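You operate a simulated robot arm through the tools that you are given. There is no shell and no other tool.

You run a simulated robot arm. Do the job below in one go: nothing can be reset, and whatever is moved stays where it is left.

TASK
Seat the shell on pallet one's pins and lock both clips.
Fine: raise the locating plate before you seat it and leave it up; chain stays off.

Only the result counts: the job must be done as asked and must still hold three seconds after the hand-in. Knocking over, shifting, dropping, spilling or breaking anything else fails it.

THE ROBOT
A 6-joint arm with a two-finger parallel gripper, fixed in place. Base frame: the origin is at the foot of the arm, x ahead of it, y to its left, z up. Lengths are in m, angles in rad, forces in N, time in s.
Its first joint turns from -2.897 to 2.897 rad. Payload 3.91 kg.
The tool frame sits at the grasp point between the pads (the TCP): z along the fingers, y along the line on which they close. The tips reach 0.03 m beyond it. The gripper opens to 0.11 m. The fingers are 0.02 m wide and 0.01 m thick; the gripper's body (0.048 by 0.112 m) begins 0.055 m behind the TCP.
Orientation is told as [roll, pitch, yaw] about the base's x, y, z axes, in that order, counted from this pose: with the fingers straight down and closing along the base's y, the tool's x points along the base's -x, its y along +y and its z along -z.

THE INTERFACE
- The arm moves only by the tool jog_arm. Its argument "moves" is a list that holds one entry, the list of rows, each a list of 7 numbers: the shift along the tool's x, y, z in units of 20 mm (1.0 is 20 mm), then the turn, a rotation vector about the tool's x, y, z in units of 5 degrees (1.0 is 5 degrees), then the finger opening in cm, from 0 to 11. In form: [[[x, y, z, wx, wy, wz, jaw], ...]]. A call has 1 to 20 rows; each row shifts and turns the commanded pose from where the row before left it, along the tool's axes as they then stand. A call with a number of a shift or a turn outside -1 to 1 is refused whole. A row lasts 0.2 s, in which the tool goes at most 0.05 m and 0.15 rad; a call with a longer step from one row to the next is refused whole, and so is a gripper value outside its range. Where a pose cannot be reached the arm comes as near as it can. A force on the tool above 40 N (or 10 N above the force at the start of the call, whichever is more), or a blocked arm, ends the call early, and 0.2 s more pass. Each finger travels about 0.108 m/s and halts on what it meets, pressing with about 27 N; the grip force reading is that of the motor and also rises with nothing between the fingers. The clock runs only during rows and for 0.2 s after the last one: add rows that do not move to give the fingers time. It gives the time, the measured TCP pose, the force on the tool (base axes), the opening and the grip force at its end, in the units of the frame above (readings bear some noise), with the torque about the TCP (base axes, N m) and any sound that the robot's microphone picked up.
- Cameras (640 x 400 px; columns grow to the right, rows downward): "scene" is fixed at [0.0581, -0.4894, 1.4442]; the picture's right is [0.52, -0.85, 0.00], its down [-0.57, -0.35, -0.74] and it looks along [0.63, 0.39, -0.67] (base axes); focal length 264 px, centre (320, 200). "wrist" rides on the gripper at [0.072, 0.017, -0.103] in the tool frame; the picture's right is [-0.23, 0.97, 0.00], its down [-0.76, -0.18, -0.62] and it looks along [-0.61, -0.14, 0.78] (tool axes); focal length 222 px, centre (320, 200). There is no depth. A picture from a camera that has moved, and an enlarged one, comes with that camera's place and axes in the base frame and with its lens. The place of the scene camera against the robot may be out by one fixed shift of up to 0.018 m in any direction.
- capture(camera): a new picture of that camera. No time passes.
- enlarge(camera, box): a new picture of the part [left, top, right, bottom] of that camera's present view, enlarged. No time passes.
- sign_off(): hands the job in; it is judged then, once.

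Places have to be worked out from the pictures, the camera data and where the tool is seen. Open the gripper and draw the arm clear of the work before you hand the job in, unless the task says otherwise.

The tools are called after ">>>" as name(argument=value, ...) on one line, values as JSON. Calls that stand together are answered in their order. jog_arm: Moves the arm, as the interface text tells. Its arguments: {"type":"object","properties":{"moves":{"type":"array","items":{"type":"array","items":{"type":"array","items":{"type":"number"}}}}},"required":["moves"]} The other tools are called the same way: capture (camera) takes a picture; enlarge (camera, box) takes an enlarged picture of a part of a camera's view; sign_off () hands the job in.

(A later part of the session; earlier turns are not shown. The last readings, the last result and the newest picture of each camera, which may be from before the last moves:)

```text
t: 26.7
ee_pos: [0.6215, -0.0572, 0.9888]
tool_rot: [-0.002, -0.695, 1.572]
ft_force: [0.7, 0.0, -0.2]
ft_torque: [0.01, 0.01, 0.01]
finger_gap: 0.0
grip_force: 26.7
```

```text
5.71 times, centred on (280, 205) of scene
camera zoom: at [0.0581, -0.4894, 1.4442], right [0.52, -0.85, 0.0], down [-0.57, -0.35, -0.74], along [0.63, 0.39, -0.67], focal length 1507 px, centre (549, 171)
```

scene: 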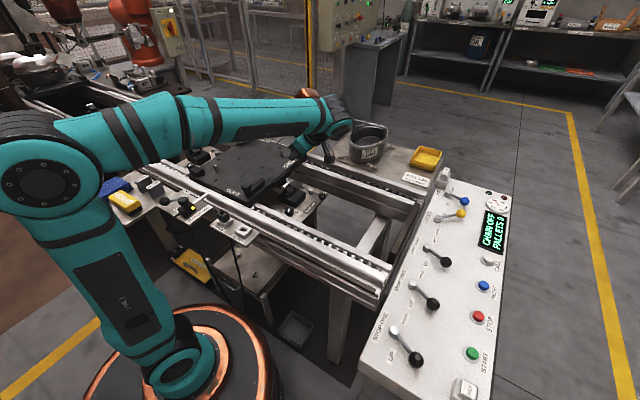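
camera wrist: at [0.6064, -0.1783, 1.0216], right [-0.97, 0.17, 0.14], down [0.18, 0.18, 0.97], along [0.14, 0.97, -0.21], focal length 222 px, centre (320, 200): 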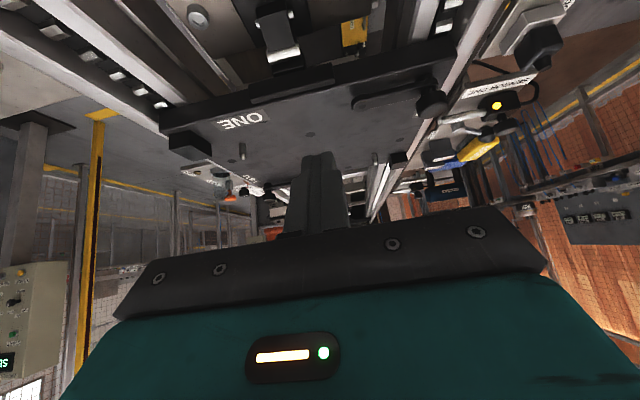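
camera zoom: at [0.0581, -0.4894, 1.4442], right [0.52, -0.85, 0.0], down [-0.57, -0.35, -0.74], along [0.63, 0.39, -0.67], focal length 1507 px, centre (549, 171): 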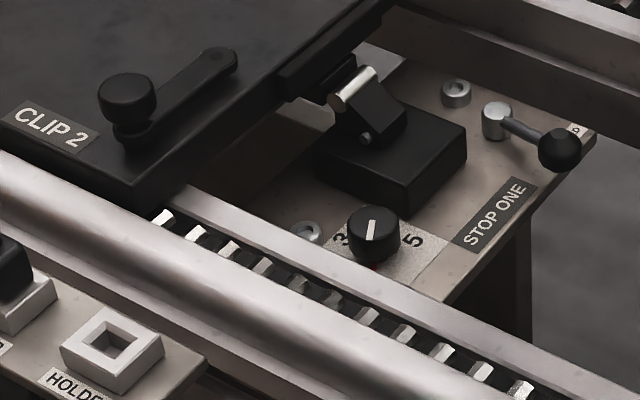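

The locating plate's visible edge has moved up out of sight under the pallet, so I take it as raised. Next is the shell: I bring the tool upright, lift, move toward the handle, and tilt 30° toward +x, because the handle at x≈1.02 is out of reach with the tool vertical.

>>> jog_arm(moves=[[[0, 0, 0, 0, 1, 0, 0], [0, 0, 0, 0, 1, 0, 0], [0, 0, 0, 0, 1, 0, 2], [0, 0, 0, 0, 1, 0, 4], [0, 0, 0, 0, 1, 0, 6], [0, 0, 0, 0, 1, 0, 6], [0, 0, 0, 0, 1, 0, 6], [0, 0, 0, 0, 1, 0, 6], [0, 0, -1, 0, 0, 0, 6], [0, 0, -1, 0, 0, 0, 6], [0, 0, -1, 0, 0, 0, 6], [0, 0, -1, 0, 0, 0, 6], [0, 0, -1, 0, 0, 0, 6], [0, -1, -1, 0, 0, 0, 6], [0.5, -1, -1, 0, 0, 0, 6], [0.5, -1, -1, 0, 0, 0, 6], [0.5, -1, 0, 0, 0, 0, 6], [0.5, -1, 0, 0, 0, 0, 6], [0.5, -1, 0, 0, 0, 0, 6], [0.5, -1, 0, 0, 0, 0, 6]]])

>>> jog_arm(moves=[[[0.5, -1, 0, 0, 0, 0, 6], [0.5, -1, 0, 0, 0, 0, 6], [0, 0, 0, 1, 0, 0, 6], [0, 0, 0, 1, 0, 0, 6], [0, 0, 0, 1, 0, 0, 6], [0, 0, 0, 1, 0, 0, 6], [0, 0, 0, 1, 0, 0, 6], [0, 0, 0, 1, 0, 0, 6]]])

>>> capture(camera="wrist")

>>> capture(camera="scene")

```text
t: 30.9
ee_pos: [0.76, -0.1191, 1.1499]
tool_rot: [-0.003, 0.005, 1.573]
ft_force: [-0.3, 0.2, 0.2]
ft_torque: [0.0, -0.06, -0.02]
finger_gap: 0.06
grip_force: 0.1
```

```text
t: 32.7
ee_pos: [0.8014, -0.1375, 1.149]
tool_rot: [-0.526, 0.002, 1.573]
ft_force: [0.3, 0.1, -0.2]
ft_torque: [0.02, 0.0, -0.01]
finger_gap: 0.06
grip_force: 0.1
```

```text
taken
camera wrist: at [0.7363, -0.2086, 1.2305], right [-0.84, 0.22, -0.49], down [-0.16, 0.76, 0.63], along [0.51, 0.61, -0.61], focal length 222 px, centre (320, 200)
```

wrist: 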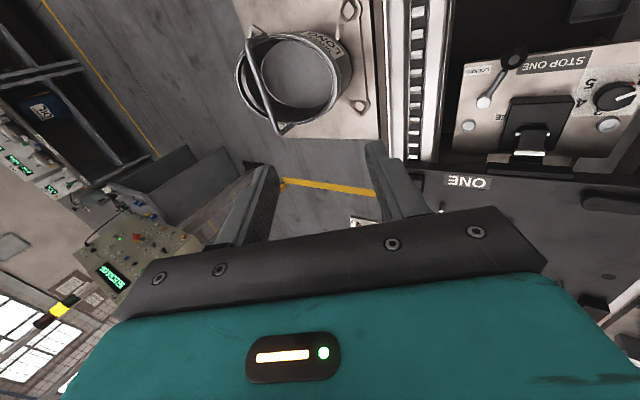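

```text
taken
```

scene: 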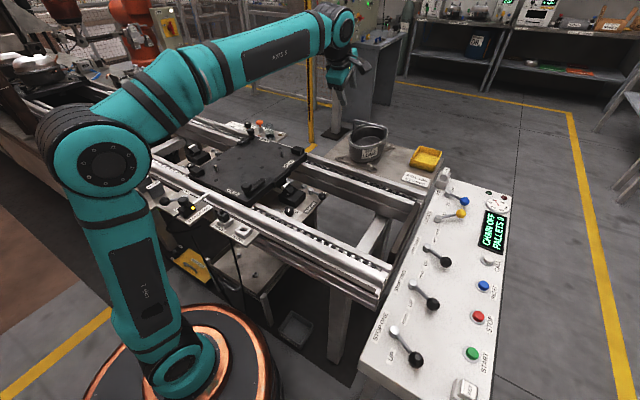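

>>> enlarge(camera="wrist", box=[220, 0, 400, 140])

>>> enlarge(camera="wrist", box=[400, 140, 640, 300])

```text
2.86 times, centred on (310, 70) of wrist
camera zoom: at [0.7363, -0.2086, 1.2305], right [-0.84, 0.22, -0.49], down [-0.16, 0.76, 0.63], along [0.51, 0.61, -0.61], focal length 635 px, centre (349, 571)
```

zoom: 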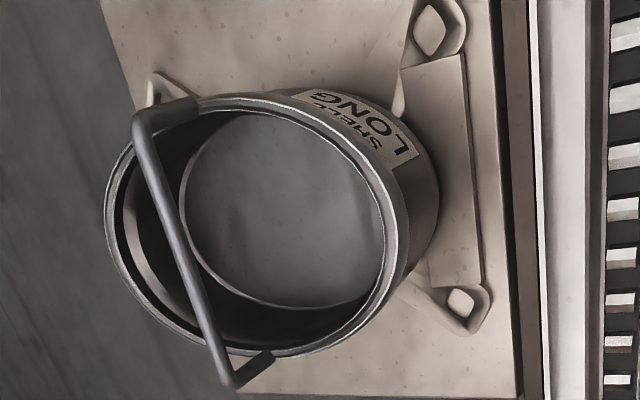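

```text
2.50 times, centred on (520, 220) of wrist
camera zoom: at [0.7363, -0.2086, 1.2305], right [-0.84, 0.22, -0.49], down [-0.16, 0.76, 0.63], along [0.51, 0.61, -0.61], focal length 555 px, centre (-180, 150)
```

zoom: 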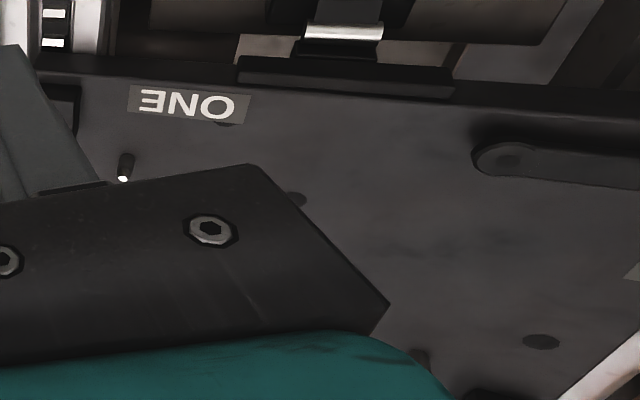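

I have a clean view: the handle bar runs along y at x≈1.018, y from -0.207 to -0.074, and the near ear holes are at equal x, so the shell has no yaw. I shift a bit for a second view, to fix the heights of the bar and ears.

>>> jog_arm(moves=[[[0.5, -0.865, 0.5025, 0, 0, 0, 6], [0.5, -0.865, 0.5025, 0, 0, 0, 6], [0.5, -0.865, 0.5025, 0, 0, 0, 6], [0.5, -0.865, 0.5025, 0, 0, 0, 6]]])

>>> enlarge(camera="wrist", box=[230, 0, 470, 160])

>>> capture(camera="wrist")

```text
t: 33.7
ee_pos: [0.8808, -0.1767, 1.1511]
tool_rot: [-0.526, 0.005, 1.573]
ft_force: [-1.4, 0.6, 0.0]
ft_torque: [-0.04, -0.03, 0.01]
finger_gap: 0.0599
grip_force: 0.1
```

```text
2.50 times, centred on (350, 80) of wrist
camera zoom: at [0.8157, -0.2476, 1.2323], right [-0.84, 0.22, -0.49], down [-0.16, 0.76, 0.63], along [0.51, 0.61, -0.61], focal length 555 px, centre (245, 500)
```

zoom: 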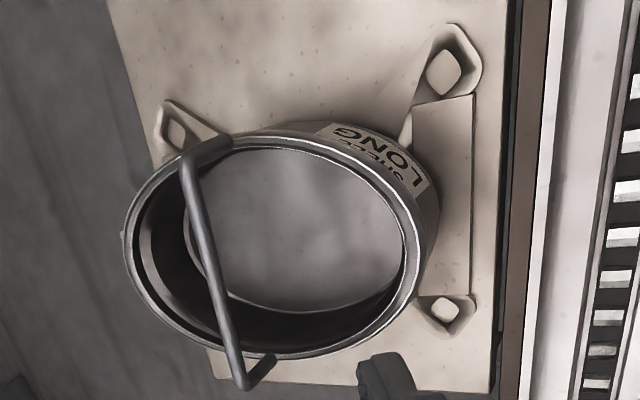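

```text
taken
camera wrist: at [0.8157, -0.2476, 1.2323], right [-0.84, 0.22, -0.49], down [-0.16, 0.76, 0.63], along [0.51, 0.61, -0.61], focal length 222 px, centre (320, 200)
```

wrist: 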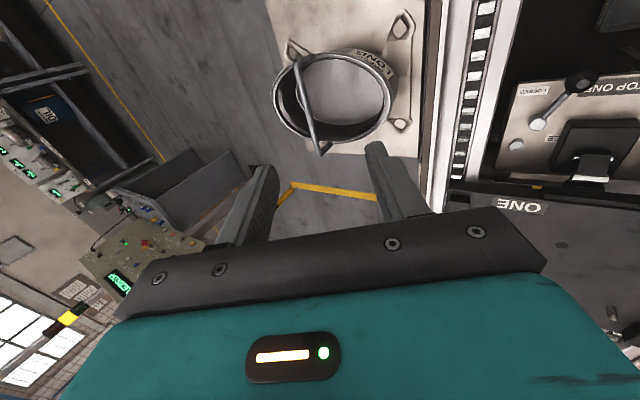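

Two views give the ears near (0.927, -0.211/-0.065, 0.807) and the bar at about (1.033, -0.139, 0.938). I move to a pregrasp pose 8 cm back along the tool axis and look again.

>>> jog_arm(moves=[[[-0.19, -0.123, 0.904, 0, 0, 0, 6], [-0.19, -0.123, 0.904, 0, 0, 0, 6], [-0.19, -0.123, 0.904, 0, 0, 0, 6], [-0.19, -0.123, 0.904, 0, 0, 0, 6], [-0.19, -0.123, 0.904, 0, 0, 0, 6], [-0.19, -0.123, 0.904, 0, 0, 0, 6], [-0.19, -0.123, 0.904, 0, 0, 0, 6], [-0.19, -0.123, 0.904, 0, 0, 0, 6], [-0.19, -0.123, 0.904, 0, 0, 0, 6], [-0.19, -0.123, 0.904, 0, 0, 0, 6]]])

>>> capture(camera="wrist")

>>> enlarge(camera="scene", box=[310, 60, 430, 170])

```text
t: 35.9
ee_pos: [0.995, -0.1377, 1.0063]
tool_rot: [-0.526, 0.005, 1.569]
ft_force: [0.0, -1.2, 0.6]
ft_torque: [-0.03, -0.04, -0.04]
finger_gap: 0.0601
grip_force: 0.1
```

```text
taken
camera wrist: at [0.9296, -0.2086, 1.0875], right [-0.84, 0.23, -0.49], down [-0.16, 0.76, 0.63], along [0.51, 0.61, -0.61], focal length 222 px, centre (320, 200)
```

wrist: 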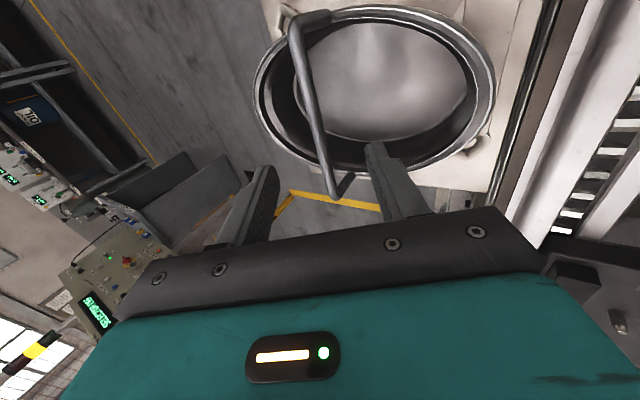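

```text
3.64 times, centred on (370, 115) of scene
camera zoom: at [0.0581, -0.4894, 1.4442], right [0.52, -0.85, 0.0], down [-0.57, -0.35, -0.74], along [0.63, 0.39, -0.67], focal length 959 px, centre (138, 509)
```

zoom: 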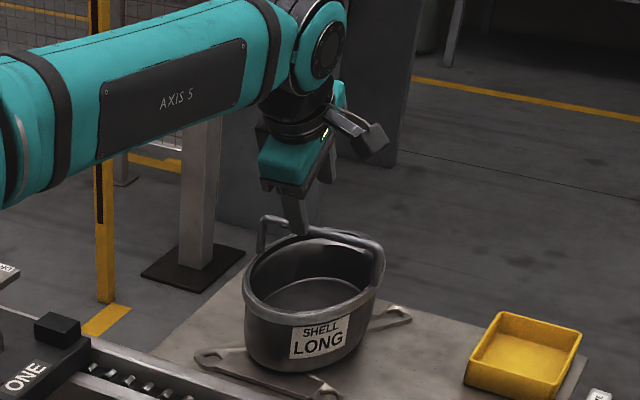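

The bar lies right between the fingers in the picture and agrees across all views. I advance 8 cm along the tool axis with the fingers open 6 cm, then look before closing.

>>> jog_arm(moves=[[[0, 0, 0.8, 0, 0, 0, 6], [0, 0, 0.8, 0, 0, 0, 6], [0.08, 0, 0.8, 0, 0, 0, 6], [0, 0, 0.8, 0, 0, 0, 6], [0, 0, 0.75, 0, 0, 0, 6]]])

>>> capture(camera="wrist")

>>> enlarge(camera="scene", box=[330, 90, 420, 160])

```text
t: 37.1
ee_pos: [1.0337, -0.1415, 0.9374]
tool_rot: [-0.526, 0.005, 1.574]
ft_force: [-0.4, -0.4, -0.1]
ft_torque: [0.01, 0.01, -0.01]
finger_gap: 0.0599
grip_force: 0.1
```

```text
taken
camera wrist: at [0.9693, -0.2118, 1.0186], right [-0.84, 0.23, -0.49], down [-0.16, 0.76, 0.63], along [0.51, 0.61, -0.61], focal length 222 px, centre (320, 200)
```

wrist: 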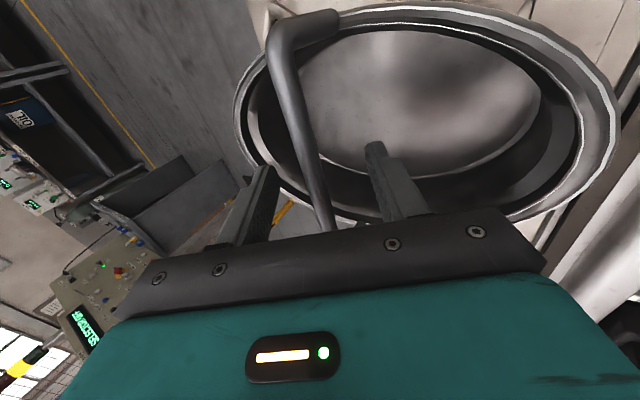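

```text
5.71 times, centred on (375, 125) of scene
camera zoom: at [0.0581, -0.4894, 1.4442], right [0.52, -0.85, 0.0], down [-0.57, -0.35, -0.74], along [0.63, 0.39, -0.67], focal length 1507 px, centre (6, 629)
```

zoom: 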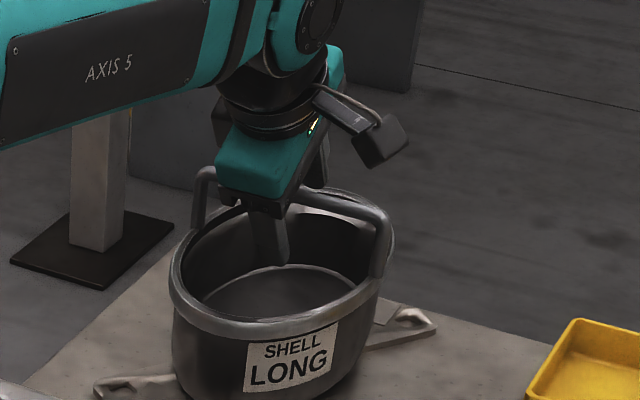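

The bar is between the fingers, about 3 mm off centre toward tool -y. I correct that and close on it.

>>> jog_arm(moves=[[[0, -0.14, 0, 0, 0, 0, 6], [0, 0, 0, 0, 0, 0, 4], [0, 0, 0, 0, 0, 0, 2], [0, 0, 0, 0, 0, 0, 0], [0, 0, 0, 0, 0, 0, 0], [0, 0, 0, 0, 0, 0, 0]]])

>>> capture(camera="wrist")

>>> enlarge(camera="scene", box=[330, 90, 420, 160])

```text
t: 38.5
ee_pos: [1.0364, -0.1408, 0.9381]
tool_rot: [-0.524, 0.003, 1.572]
ft_force: [-4.0, 0.1, -0.4]
ft_torque: [0.17, -0.03, 0.04]
finger_gap: 0.0111
grip_force: 26.6
```

```text
taken
camera wrist: at [0.9714, -0.212, 1.0191], right [-0.84, 0.23, -0.49], down [-0.16, 0.76, 0.63], along [0.51, 0.61, -0.61], focal length 222 px, centre (320, 200)
```

wrist: 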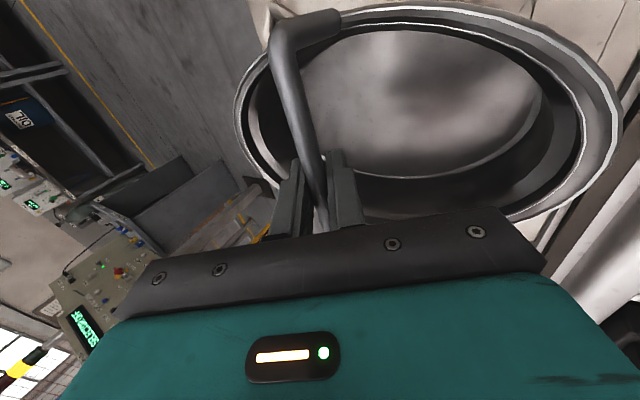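

```text
5.71 times, centred on (375, 125) of scene
camera zoom: at [0.0581, -0.4894, 1.4442], right [0.52, -0.85, 0.0], down [-0.57, -0.35, -0.74], along [0.63, 0.39, -0.67], focal length 1507 px, centre (6, 629)
```

zoom: 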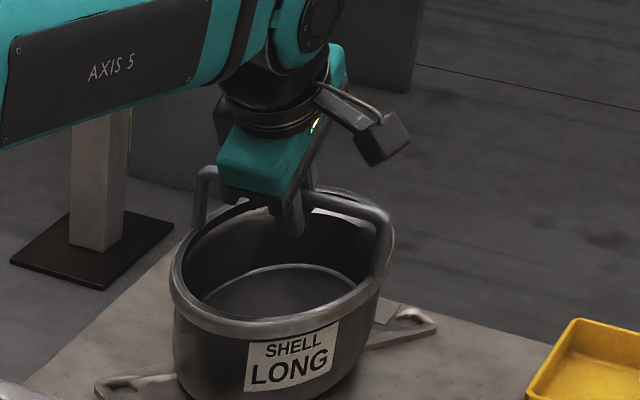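

The fingers closed on the 11 mm bar at 27 N. I lift 3 cm straight up and check that the shell hangs level.

>>> jog_arm(moves=[[[0, -0.25, -0.43, 0, 0, 0, 0], [0, -0.25, -0.43, 0, 0, 0, 0], [0, -0.25, -0.43, 0, 0, 0, 0], [0, 0, 0, 0, 0, 0, 0]]])

>>> capture(camera="wrist")

>>> enlarge(camera="scene", box=[320, 80, 430, 170])

```text
t: 39.5
ee_pos: [1.0368, -0.1407, 0.9683]
tool_rot: [-0.523, 0.003, 1.572]
ft_force: [-0.7, 0.1, -16.0]
ft_torque: [-0.02, -0.02, -0.03]
finger_gap: 0.0107
grip_force: 26.5
```

```text
taken
camera wrist: at [0.9724, -0.2113, 1.0489], right [-0.84, 0.23, -0.49], down [-0.16, 0.76, 0.63], along [0.51, 0.61, -0.61], focal length 222 px, centre (320, 200)
```

wrist: 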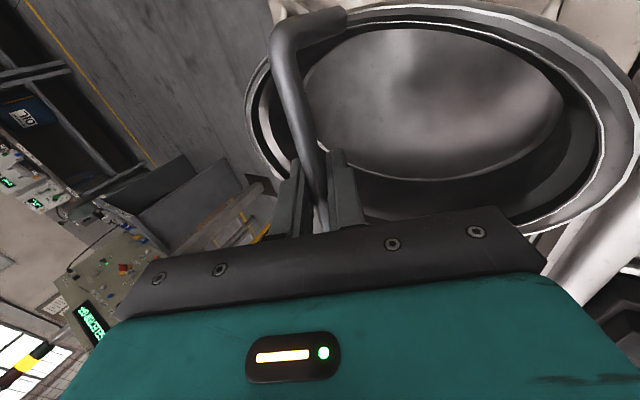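

```text
4.44 times, centred on (375, 125) of scene
camera zoom: at [0.0581, -0.4894, 1.4442], right [0.52, -0.85, 0.0], down [-0.57, -0.35, -0.74], along [0.63, 0.39, -0.67], focal length 1172 px, centre (76, 533)
```

zoom: 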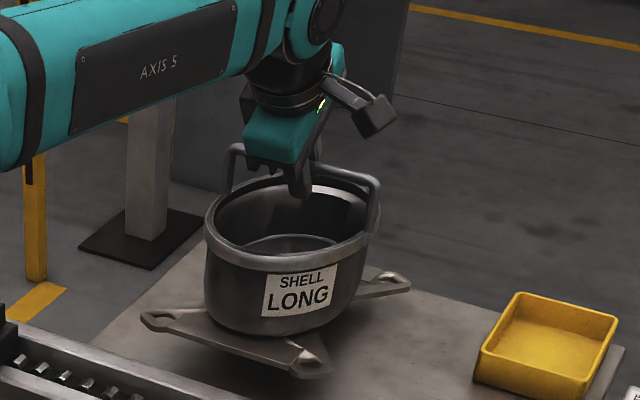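

>>> enlarge(camera="scene", box=[335, 110, 405, 170])

```text
6.67 times, centred on (370, 140) of scene
camera zoom: at [0.0581, -0.4894, 1.4442], right [0.52, -0.85, 0.0], down [-0.57, -0.35, -0.74], along [0.63, 0.39, -0.67], focal length 1758 px, centre (-13, 600)
```

zoom: 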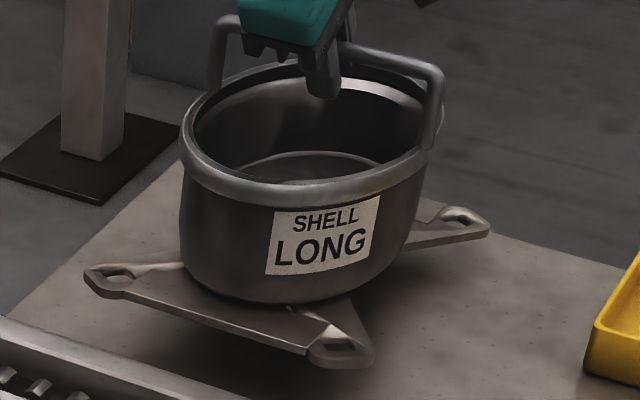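

The shell weighs about 1.6 kg and tilted roughly 6° about the bar: far side down, near side up. I lift 12 cm more, then turn the tool +6.5° about the bar axis to see whether the shell follows.

>>> jog_arm(moves=[[[0, -0.4, -0.69, 0, 0, 0, 0], [0, -0.5, -0.865, 0, 0, 0, 0], [0, -0.5, -0.865, 0, 0, 0, 0], [0, -0.5, -0.865, 0, 0, 0, 0], [0, -0.5, -0.865, 0, 0, 0, 0], [0, -0.5, -0.865, 0, 0, 0, 0], [0, -0.2, -0.35, 0, 0, 0, 0], [0, 0, 0, 0, 0, 0, 0]]])

>>> enlarge(camera="scene", box=[320, 60, 420, 140])

>>> capture(camera="wrist")

```text
t: 41.3
ee_pos: [1.0382, -0.1391, 1.0905]
tool_rot: [-0.524, 0.002, 1.573]
ft_force: [-0.3, -0.1, -14.9]
ft_torque: [0.0, -0.06, -0.04]
finger_gap: 0.011
grip_force: 27.4
```

```text
5.00 times, centred on (370, 100) of scene
camera zoom: at [0.0581, -0.4894, 1.4442], right [0.52, -0.85, 0.0], down [-0.57, -0.35, -0.74], along [0.63, 0.39, -0.67], focal length 1318 px, centre (70, 700)
```

zoom: 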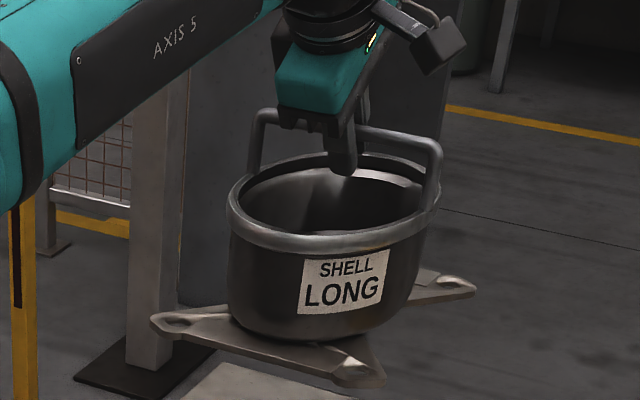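

```text
taken
camera wrist: at [0.9725, -0.2112, 1.1718], right [-0.84, 0.23, -0.49], down [-0.16, 0.76, 0.63], along [0.51, 0.61, -0.61], focal length 222 px, centre (320, 200)
```

wrist: 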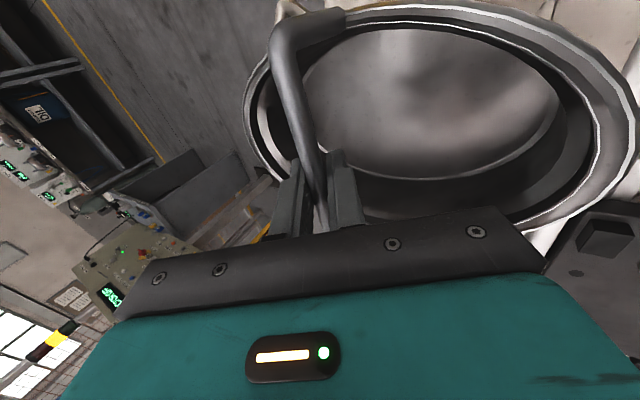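

>>> jog_arm(moves=[[[0, 0, 0, 0.4, 0, 0, 0], [0, 0, 0, 0.4, 0, 0, 0], [0, 0, 0, 0.4, 0, 0, 0], [0, 0, 0, 0, 0, 0, 0]]])

>>> enlarge(camera="scene", box=[320, 60, 420, 140])

>>> capture(camera="wrist")

```text
t: 42.3
ee_pos: [1.0369, -0.1394, 1.0909]
tool_rot: [-0.631, 0.002, 1.572]
ft_force: [-0.3, -0.4, -16.1]
ft_torque: [0.01, -0.01, 0.01]
finger_gap: 0.0109
grip_force: 26.8
```

```text
5.00 times, centred on (370, 100) of scene
camera zoom: at [0.0581, -0.4894, 1.4442], right [0.52, -0.85, 0.0], down [-0.57, -0.35, -0.74], along [0.63, 0.39, -0.67], focal length 1318 px, centre (70, 700)
```

zoom: 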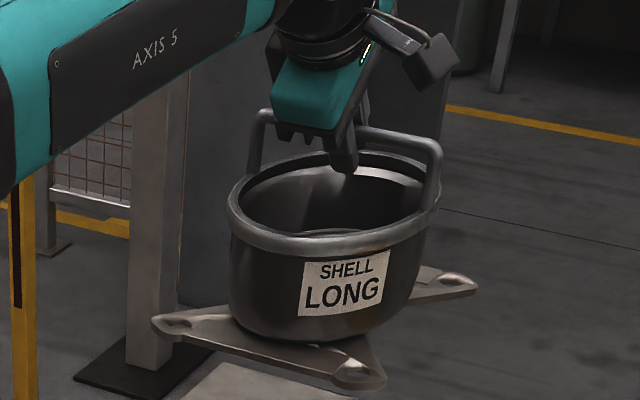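

```text
taken
camera wrist: at [0.9636, -0.2115, 1.1649], right [-0.79, 0.23, -0.57], down [-0.22, 0.76, 0.61], along [0.57, 0.61, -0.55], focal length 222 px, centre (320, 200)
```

wrist: 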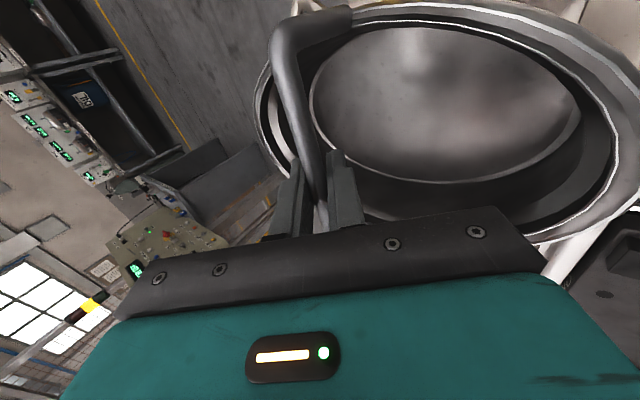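

The shell stays put when the tool turns, so it hangs freely about the bar and tool tilt doesn't matter. I carry it toward the pallet at this height, bringing the tool upright on the way.

>>> jog_arm(moves=[[[-0.5, 0.404, -0.295, 0, 0, 0, 0], [-0.7, 0.565, -0.413, 0, 0, 0, 0], [-0.9, 0.727, -0.531, 0, 0, 0, 0], [-0.9, 0.727, -0.531, 0, 0, 0, 0], [-0.9, 0.727, -0.531, 0, 0, 0, 0], [-0.9, 0.727, -0.531, 0, 0, 0, 0], [-0.9, 0.727, -0.531, 0, 0, 0, 0], [-0.7, 0.565, -0.413, 0, 0, 0, 0], [-0.7, 0, 0, -1, 0, 0, 0], [-0.7, 0, 0, -1, 0, 0, 0], [-0.7, 0, 0, -1, 0, 0, 0], [-0.7, 0, 0, -1, 0, 0, 0], [-0.7, 0, 0, -1, 0, 0, 0], [-0.7, 0, 0, -1, 0, 0, 0], [-0.5, 0, 0, -1, 0, 0, 0], [0, 0, 0, -0.23, 0, 0, 0], [0, 0, 0, 0, 0, 0, 0]]])

>>> capture(camera="scene")

>>> capture(camera="wrist")

```text
t: 45.9
ee_pos: [0.909, 0.0817, 1.0913]
tool_rot: [0.001, 0.003, 1.572]
ft_force: [-0.5, -0.5, -16.8]
ft_torque: [-0.02, -0.02, -0.01]
finger_gap: 0.0108
grip_force: 26.4
```

```text
taken
```

scene: 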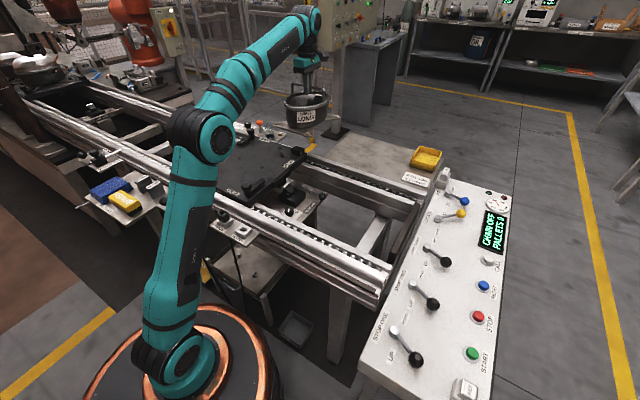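

```text
taken
camera wrist: at [0.8943, 0.0104, 1.1949], right [-0.97, 0.23, 0.0], down [0.18, 0.76, 0.62], along [0.14, 0.6, -0.78], focal length 222 px, centre (320, 200)
```

wrist: 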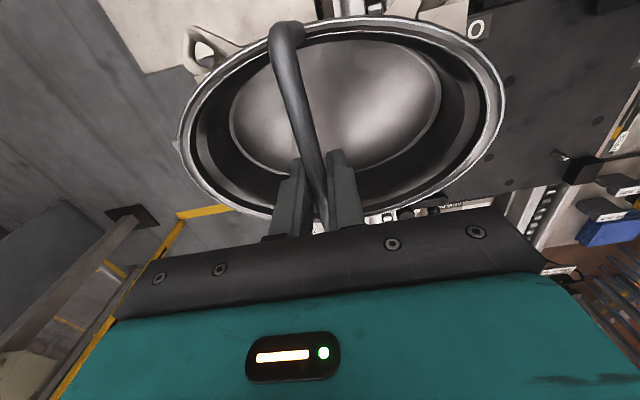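

The far -y ear is visible in the wrist view. I zoom in to get its position relative to the tool.

>>> enlarge(camera="wrist", box=[160, 0, 320, 100])

>>> enlarge(camera="wrist", box=[320, 0, 480, 100])

>>> enlarge(camera="scene", box=[260, 70, 360, 150])

```text
4.00 times, centred on (240, 50) of wrist
camera zoom: at [0.8943, 0.0104, 1.1949], right [-0.97, 0.23, 0.0], down [0.18, 0.76, 0.62], along [0.14, 0.6, -0.78], focal length 888 px, centre (640, 800)
```

zoom: 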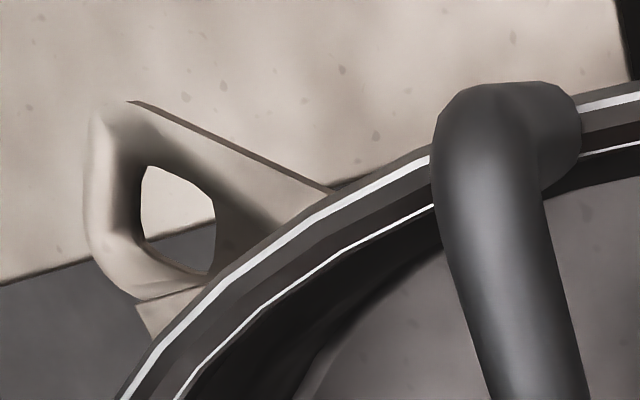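

```text
4.00 times, centred on (400, 50) of wrist
camera zoom: at [0.8943, 0.0104, 1.1949], right [-0.97, 0.23, 0.0], down [0.18, 0.76, 0.62], along [0.14, 0.6, -0.78], focal length 888 px, centre (0, 800)
```

zoom: 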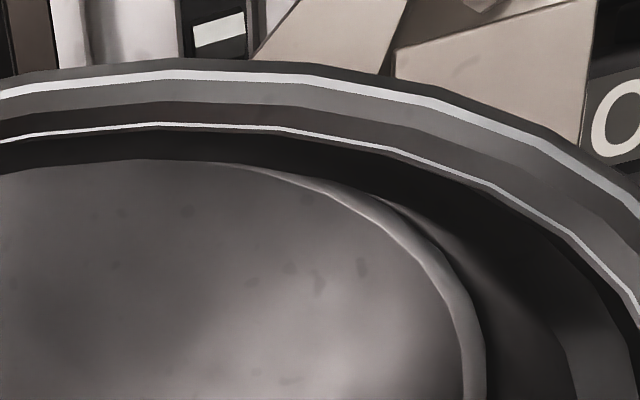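

```text
5.00 times, centred on (310, 110) of scene
camera zoom: at [0.0581, -0.4894, 1.4442], right [0.52, -0.85, 0.0], down [-0.57, -0.35, -0.74], along [0.63, 0.39, -0.67], focal length 1318 px, centre (370, 650)
```

zoom: 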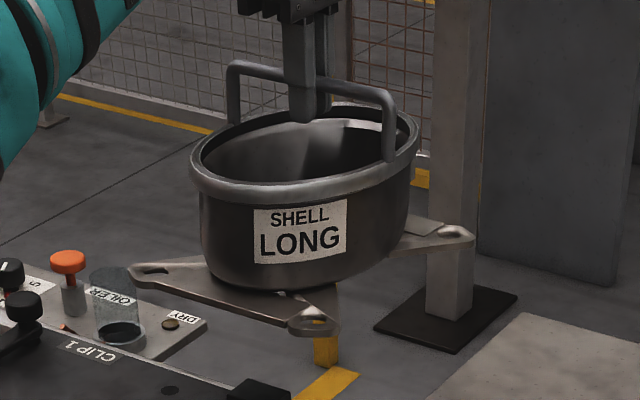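

The far -y ear's hole is about (+0.09, -0.073, -0.13) from the tool point and roughly 17×22 mm wide. I carry the shell over the pallet at the same height, with the far ear above pin 1.

>>> jog_arm(moves=[[[-0.25, 0.45, 0, 0, 0, 0, 0], [-0.43, 0.83, 0, 0, 0, 0, 0], [-0.43, 0.83, 0, 0, 0, 0, 0], [-0.43, 0.83, 0, 0, 0, 0, 0], [-0.43, 0.83, 0, 0, 0, 0, 0], [-0.43, 0.83, 0, 0, 0, 0, 0], [-0.43, 0.83, 0, 0, 0, 0, 0], [-0.43, 0.83, 0, 0, 0, 0, 0], [-0.43, 0.83, 0, 0, 0, 0, 0], [-0.43, 0.83, 0, 0, 0, 0, 0], [-0.43, 0.83, 0, 0, 0, 0, 0], [-0.43, 0.83, 0, 0, 0, 0, 0], [-0.43, 0.83, 0, 0, 0, 0, 0], [-0.43, 0.83, 0, 0, 0, 0, 0], [-0.2, 0.4, 0, 0, 0, 0, 0], [0, 0, 0, 0, 0, 0, 0]]])

>>> capture(camera="scene")

>>> capture(camera="wrist")

>>> enlarge(camera="wrist", box=[160, 0, 320, 100])

>>> enlarge(camera="scene", box=[200, 80, 320, 180])

```text
t: 49.3
ee_pos: [0.6744, 0.2015, 1.0919]
tool_rot: [0.0, 0.004, 1.571]
ft_force: [-0.4, -0.7, -15.0]
ft_torque: [-0.02, -0.02, 0.0]
finger_gap: 0.0107
grip_force: 27.2
```

```text
taken
```

scene: 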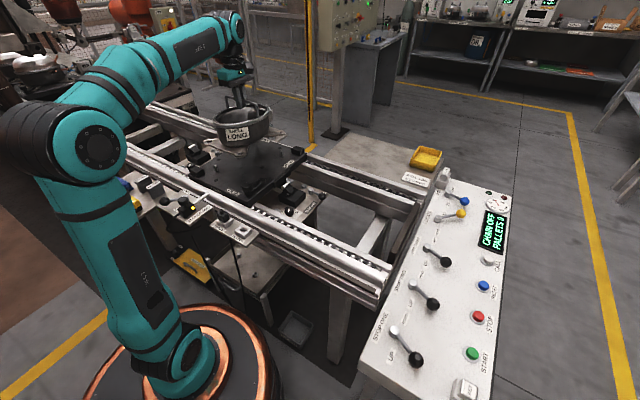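

```text
taken
camera wrist: at [0.6593, 0.13, 1.196], right [-0.97, 0.23, 0.0], down [0.18, 0.76, 0.62], along [0.14, 0.6, -0.78], focal length 222 px, centre (320, 200)
```

wrist: 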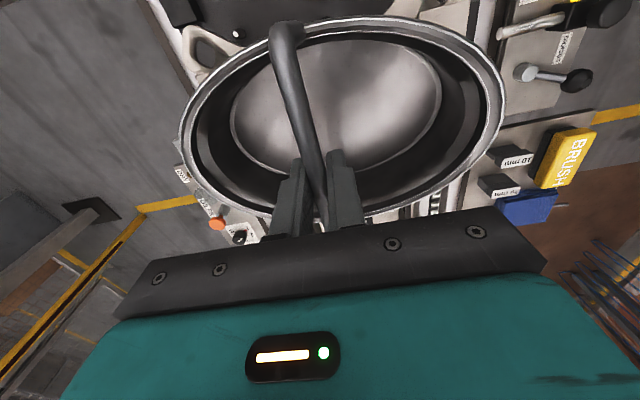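

```text
4.00 times, centred on (240, 50) of wrist
camera zoom: at [0.6593, 0.13, 1.196], right [-0.97, 0.23, 0.0], down [0.18, 0.76, 0.62], along [0.14, 0.6, -0.78], focal length 888 px, centre (640, 800)
```

zoom: 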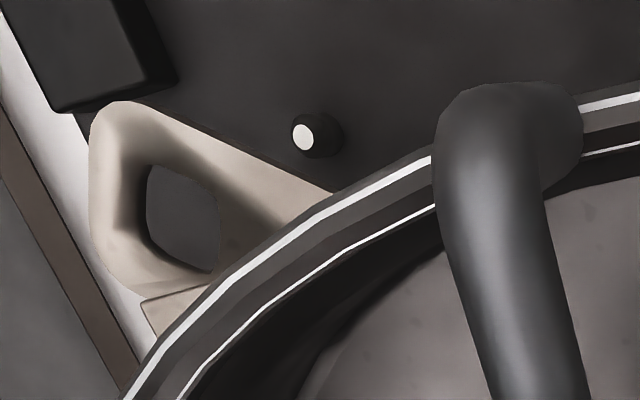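

```text
4.00 times, centred on (260, 130) of scene
camera zoom: at [0.0581, -0.4894, 1.4442], right [0.52, -0.85, 0.0], down [-0.57, -0.35, -0.74], along [0.63, 0.39, -0.67], focal length 1055 px, centre (560, 480)
```

zoom: 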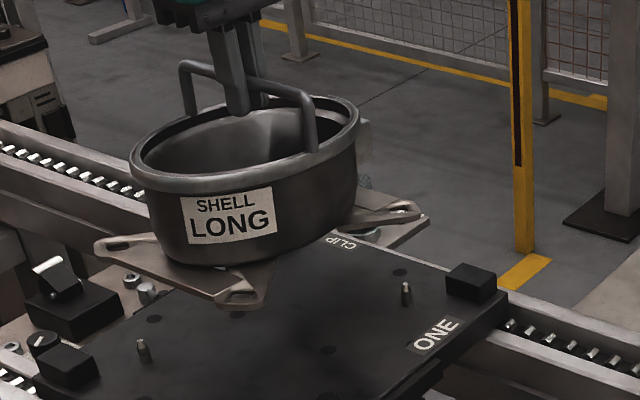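

Combining the views, pin 1's tip is at about (0.755, 0.119, 0.88) and pin 2's at (0.549, 0.267). The shell hangs about 5° low at the far side. I shift 12 mm in -x and 10 mm in -y to line both holes up with the pins, and lower to about 1.045.

>>> jog_arm(moves=[[[0.25, 0.3, 0.3, 0, 0, 0, 0], [0.25, 0.315, 0.6, 0, 0, 0, 0], [0, 0, 0.8, 0, 0, 0, 0], [0, 0, 0.6, 0, 0, 0, 0], [0, 0, 0, 0, 0, 0, 0]]])

>>> enlarge(camera="wrist", box=[160, 0, 320, 100])

>>> enlarge(camera="scene", box=[200, 100, 320, 200])

```text
t: 50.5
ee_pos: [0.6605, 0.191, 1.0453]
tool_rot: [0.002, 0.004, 1.572]
ft_force: [-0.5, 0.0, -15.2]
ft_torque: [0.01, -0.01, 0.02]
finger_gap: 0.0109
grip_force: 26.4
```

```text
4.00 times, centred on (240, 50) of wrist
camera zoom: at [0.6466, 0.1197, 1.149], right [-0.97, 0.23, 0.0], down [0.18, 0.76, 0.62], along [0.14, 0.6, -0.78], focal length 888 px, centre (640, 800)
```

zoom: 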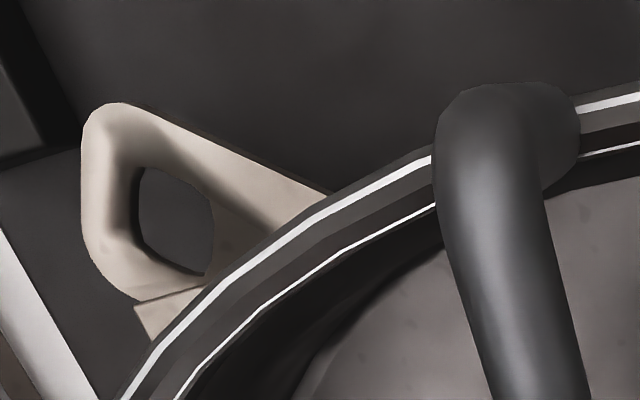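

```text
4.00 times, centred on (260, 150) of scene
camera zoom: at [0.0581, -0.4894, 1.4442], right [0.52, -0.85, 0.0], down [-0.57, -0.35, -0.74], along [0.63, 0.39, -0.67], focal length 1055 px, centre (560, 400)
```

zoom: 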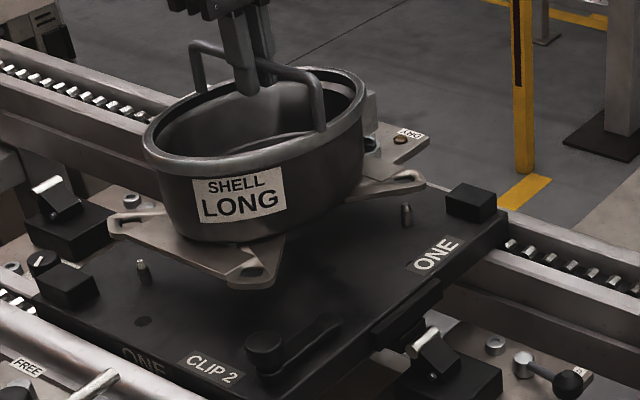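

Both ears sit straight above their pins in the scene view, within a few millimetres. I lower 15 mm and check again.

>>> jog_arm(moves=[[[0, 0, 0.25, 0, 0, 0, 0], [0, 0, 0.25, 0, 0, 0, 0], [0, 0, 0.25, 0, 0, 0, 0], [0, 0, 0, 0, 0, 0, 0]]])

>>> enlarge(camera="wrist", box=[160, 0, 320, 100])

>>> enlarge(camera="scene", box=[220, 130, 310, 190])

```text
t: 51.5
ee_pos: [0.6622, 0.1914, 1.0306]
tool_rot: [0.002, 0.002, 1.572]
ft_force: [0.2, -0.3, -15.7]
ft_torque: [0.0, 0.02, -0.03]
finger_gap: 0.0109
grip_force: 27.2
```

```text
4.00 times, centred on (240, 50) of wrist
camera zoom: at [0.6475, 0.1201, 1.1344], right [-0.97, 0.23, 0.0], down [0.18, 0.76, 0.62], along [0.14, 0.6, -0.78], focal length 888 px, centre (640, 800)
```

zoom: 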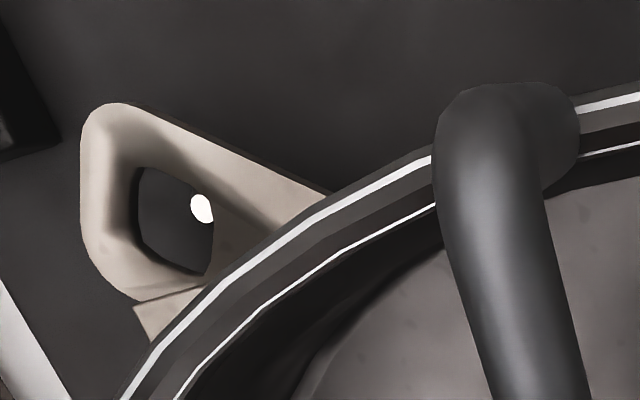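

```text
6.67 times, centred on (265, 160) of scene
camera zoom: at [0.0581, -0.4894, 1.4442], right [0.52, -0.85, 0.0], down [-0.57, -0.35, -0.74], along [0.63, 0.39, -0.67], focal length 1758 px, centre (687, 467)
```

zoom: 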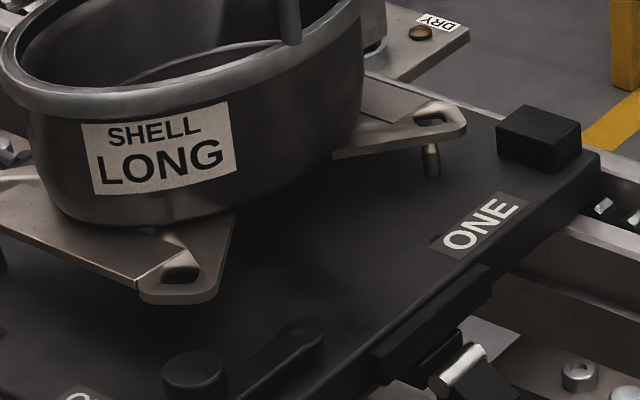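

Pin 1's tip shows inside the hole, about 3 mm off centre toward -x and 1–3 mm toward -y. I correct by (-4, -1.5) mm, lower 6 mm, and check both pins.

>>> jog_arm(moves=[[[0.075, 0.2, 0.1, 0, 0, 0, 0], [0, 0, 0.2, 0, 0, 0, 0], [0, 0, 0, 0, 0, 0, 0]]])

>>> enlarge(camera="wrist", box=[160, 0, 320, 100])

>>> enlarge(camera="scene", box=[210, 135, 260, 185])

>>> enlarge(camera="scene", box=[260, 125, 310, 175])

```text
t: 52.3
ee_pos: [0.6582, 0.1899, 1.0243]
tool_rot: [0.0, 0.004, 1.571]
ft_force: [-0.4, -0.5, -15.5]
ft_torque: [0.04, 0.02, 0.02]
finger_gap: 0.0105
grip_force: 27.0
```

```text
4.00 times, centred on (240, 50) of wrist
camera zoom: at [0.6433, 0.119, 1.1281], right [-0.97, 0.23, 0.0], down [0.18, 0.76, 0.62], along [0.14, 0.6, -0.78], focal length 888 px, centre (640, 800)
```

zoom: 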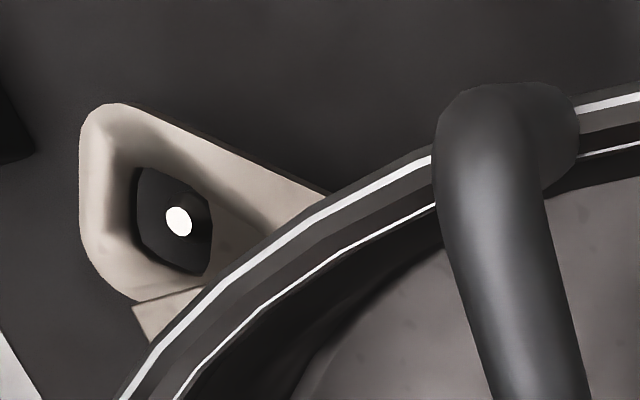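

```text
8.00 times, centred on (235, 160) of scene
camera zoom: at [0.0581, -0.4894, 1.4442], right [0.52, -0.85, 0.0], down [-0.57, -0.35, -0.74], along [0.63, 0.39, -0.67], focal length 2110 px, centre (1000, 520)
```

zoom: 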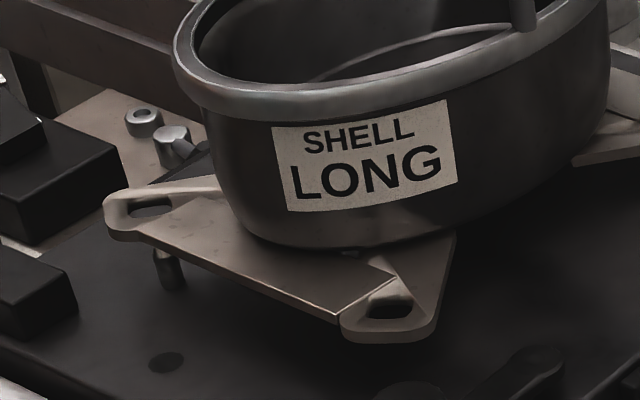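

```text
8.00 times, centred on (285, 150) of scene
camera zoom: at [0.0581, -0.4894, 1.4442], right [0.52, -0.85, 0.0], down [-0.57, -0.35, -0.74], along [0.63, 0.39, -0.67], focal length 2110 px, centre (600, 600)
```

zoom: 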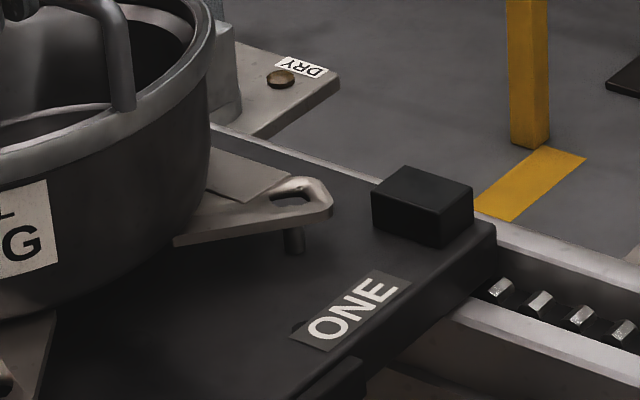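

Both pins are centred under their holes. I lower in 3 mm steps to the far ear's first contact, watching the weight reading.

>>> jog_arm(moves=[[[0, 0.05, 0.15, 0, 0, 0, 0], [0, 0, 0.15, 0, 0, 0, 0], [0, 0, 0.15, 0, 0, 0, 0], [0, 0, 0.15, 0, 0, 0, 0], [0, 0, 0, 0, 0, 0, 0]]])

>>> enlarge(camera="wrist", box=[160, 0, 320, 100])

>>> enlarge(camera="scene", box=[210, 135, 260, 185])

>>> enlarge(camera="scene", box=[260, 125, 310, 175])

```text
t: 53.5
ee_pos: [0.6567, 0.1905, 1.0135]
tool_rot: [0.002, 0.003, 1.572]
ft_force: [0.7, 0.5, -16.2]
ft_torque: [0.02, 0.01, 0.0]
finger_gap: 0.0107
grip_force: 26.4
```

```text
4.00 times, centred on (240, 50) of wrist
camera zoom: at [0.6429, 0.1198, 1.1161], right [-0.97, 0.23, 0.0], down [0.18, 0.76, 0.62], along [0.14, 0.6, -0.78], focal length 888 px, centre (640, 800)
```

zoom: 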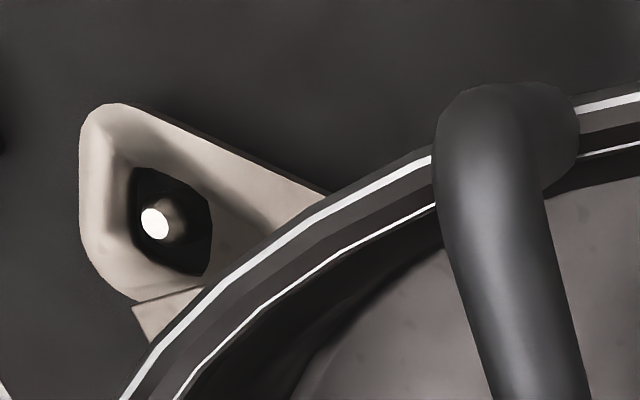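

```text
8.00 times, centred on (235, 160) of scene
camera zoom: at [0.0581, -0.4894, 1.4442], right [0.52, -0.85, 0.0], down [-0.57, -0.35, -0.74], along [0.63, 0.39, -0.67], focal length 2110 px, centre (1000, 520)
```

zoom: 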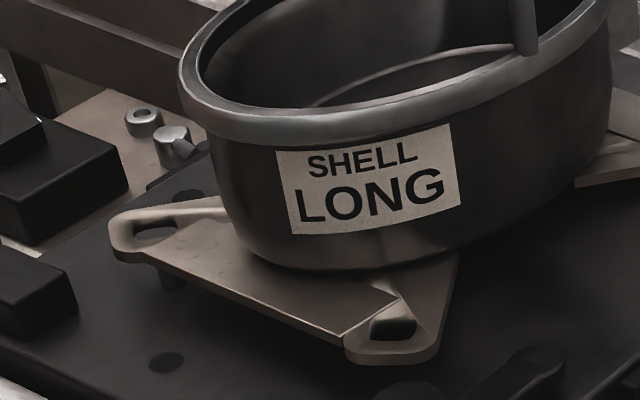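

```text
8.00 times, centred on (285, 150) of scene
camera zoom: at [0.0581, -0.4894, 1.4442], right [0.52, -0.85, 0.0], down [-0.57, -0.35, -0.74], along [0.63, 0.39, -0.67], focal length 2110 px, centre (600, 600)
```

zoom: 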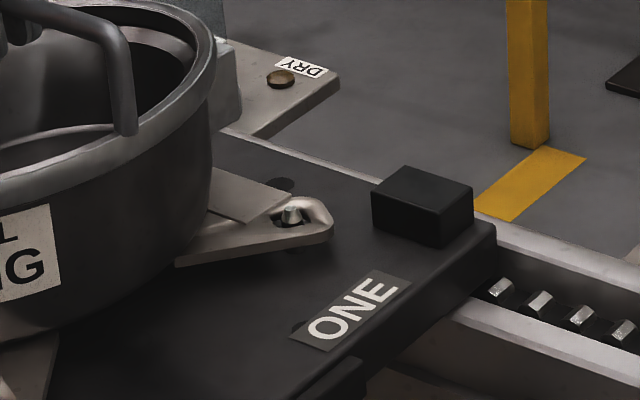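

Pin 1 is in the far ear's hole. I continue down 6 mm to find the far ear's contact.

>>> jog_arm(moves=[[[0, 0, 0.1, 0, 0, 0, 0], [0, 0, 0.1, 0, 0, 0, 0], [0, 0, 0.1, 0, 0, 0, 0], [0, 0, 0, 0, 0, 0, 0]]])

>>> enlarge(camera="wrist", box=[160, 0, 320, 100])

>>> enlarge(camera="scene", box=[210, 135, 260, 185])

>>> enlarge(camera="scene", box=[260, 125, 310, 175])

```text
t: 54.5
ee_pos: [0.6577, 0.189, 1.0061]
tool_rot: [0.003, 0.005, 1.573]
ft_force: [-0.5, -0.7, -15.3]
ft_torque: [-0.02, 0.01, 0.01]
finger_gap: 0.0106
grip_force: 27.3
```

```text
4.00 times, centred on (240, 50) of wrist
camera zoom: at [0.642, 0.1191, 1.1099], right [-0.97, 0.23, 0.0], down [0.18, 0.76, 0.62], along [0.14, 0.6, -0.78], focal length 888 px, centre (640, 800)
```

zoom: 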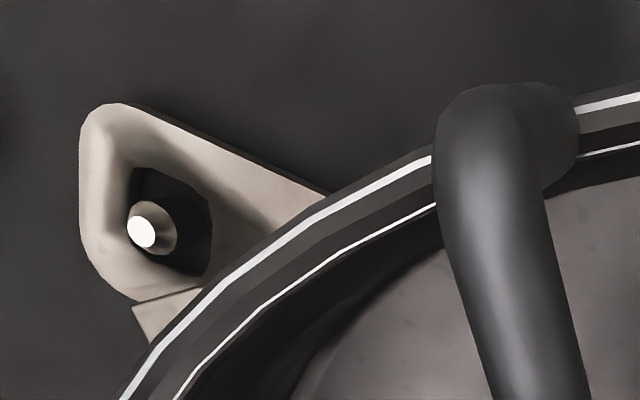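

```text
8.00 times, centred on (235, 160) of scene
camera zoom: at [0.0581, -0.4894, 1.4442], right [0.52, -0.85, 0.0], down [-0.57, -0.35, -0.74], along [0.63, 0.39, -0.67], focal length 2110 px, centre (1000, 520)
```

zoom: 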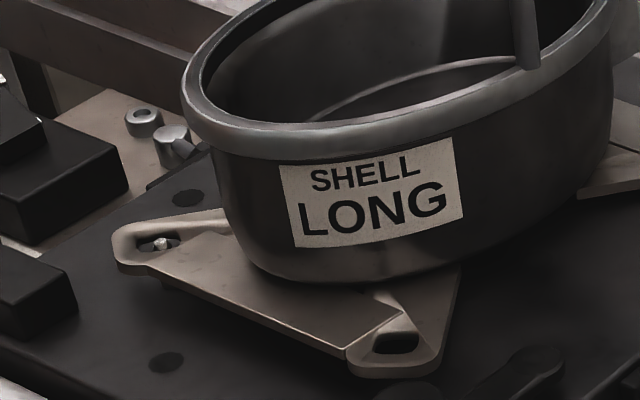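

```text
8.00 times, centred on (285, 150) of scene
camera zoom: at [0.0581, -0.4894, 1.4442], right [0.52, -0.85, 0.0], down [-0.57, -0.35, -0.74], along [0.63, 0.39, -0.67], focal length 2110 px, centre (600, 600)
```

zoom: 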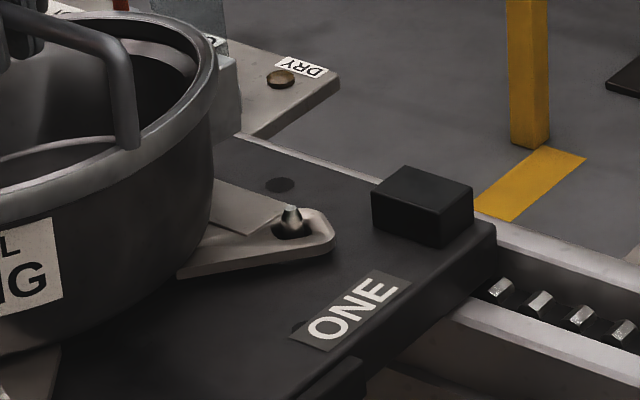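

Both pins are now inside their holes and the weight is still on the gripper. I go on down in 2 mm steps until the force changes.

>>> jog_arm(moves=[[[0, 0, 0.1, 0, 0, 0, 0], [0, 0, 0.1, 0, 0, 0, 0], [0, 0, 0, 0, 0, 0, 0]]])

>>> enlarge(camera="wrist", box=[160, 0, 320, 100])

>>> enlarge(camera="scene", box=[210, 125, 310, 195])

```text
t: 55.3
ee_pos: [0.6572, 0.1909, 1.0025]
tool_rot: [0.0, 0.002, 1.572]
ft_force: [0.6, 0.2, -16.1]
ft_torque: [0.01, -0.02, 0.0]
finger_gap: 0.011
grip_force: 26.9
```

```text
4.00 times, centred on (240, 50) of wrist
camera zoom: at [0.6423, 0.1187, 1.1061], right [-0.97, 0.23, 0.0], down [0.18, 0.76, 0.62], along [0.14, 0.6, -0.78], focal length 888 px, centre (640, 800)
```

zoom: 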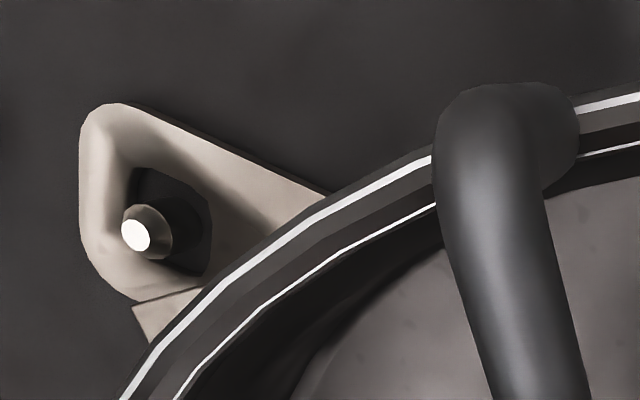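

```text
5.71 times, centred on (260, 160) of scene
camera zoom: at [0.0581, -0.4894, 1.4442], right [0.52, -0.85, 0.0], down [-0.57, -0.35, -0.74], along [0.63, 0.39, -0.67], focal length 1507 px, centre (663, 429)
```

zoom: 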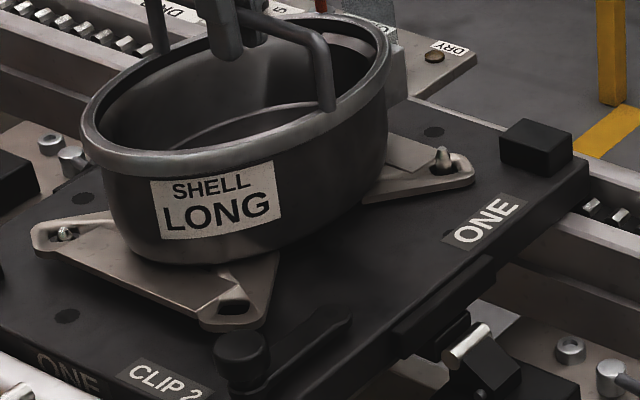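

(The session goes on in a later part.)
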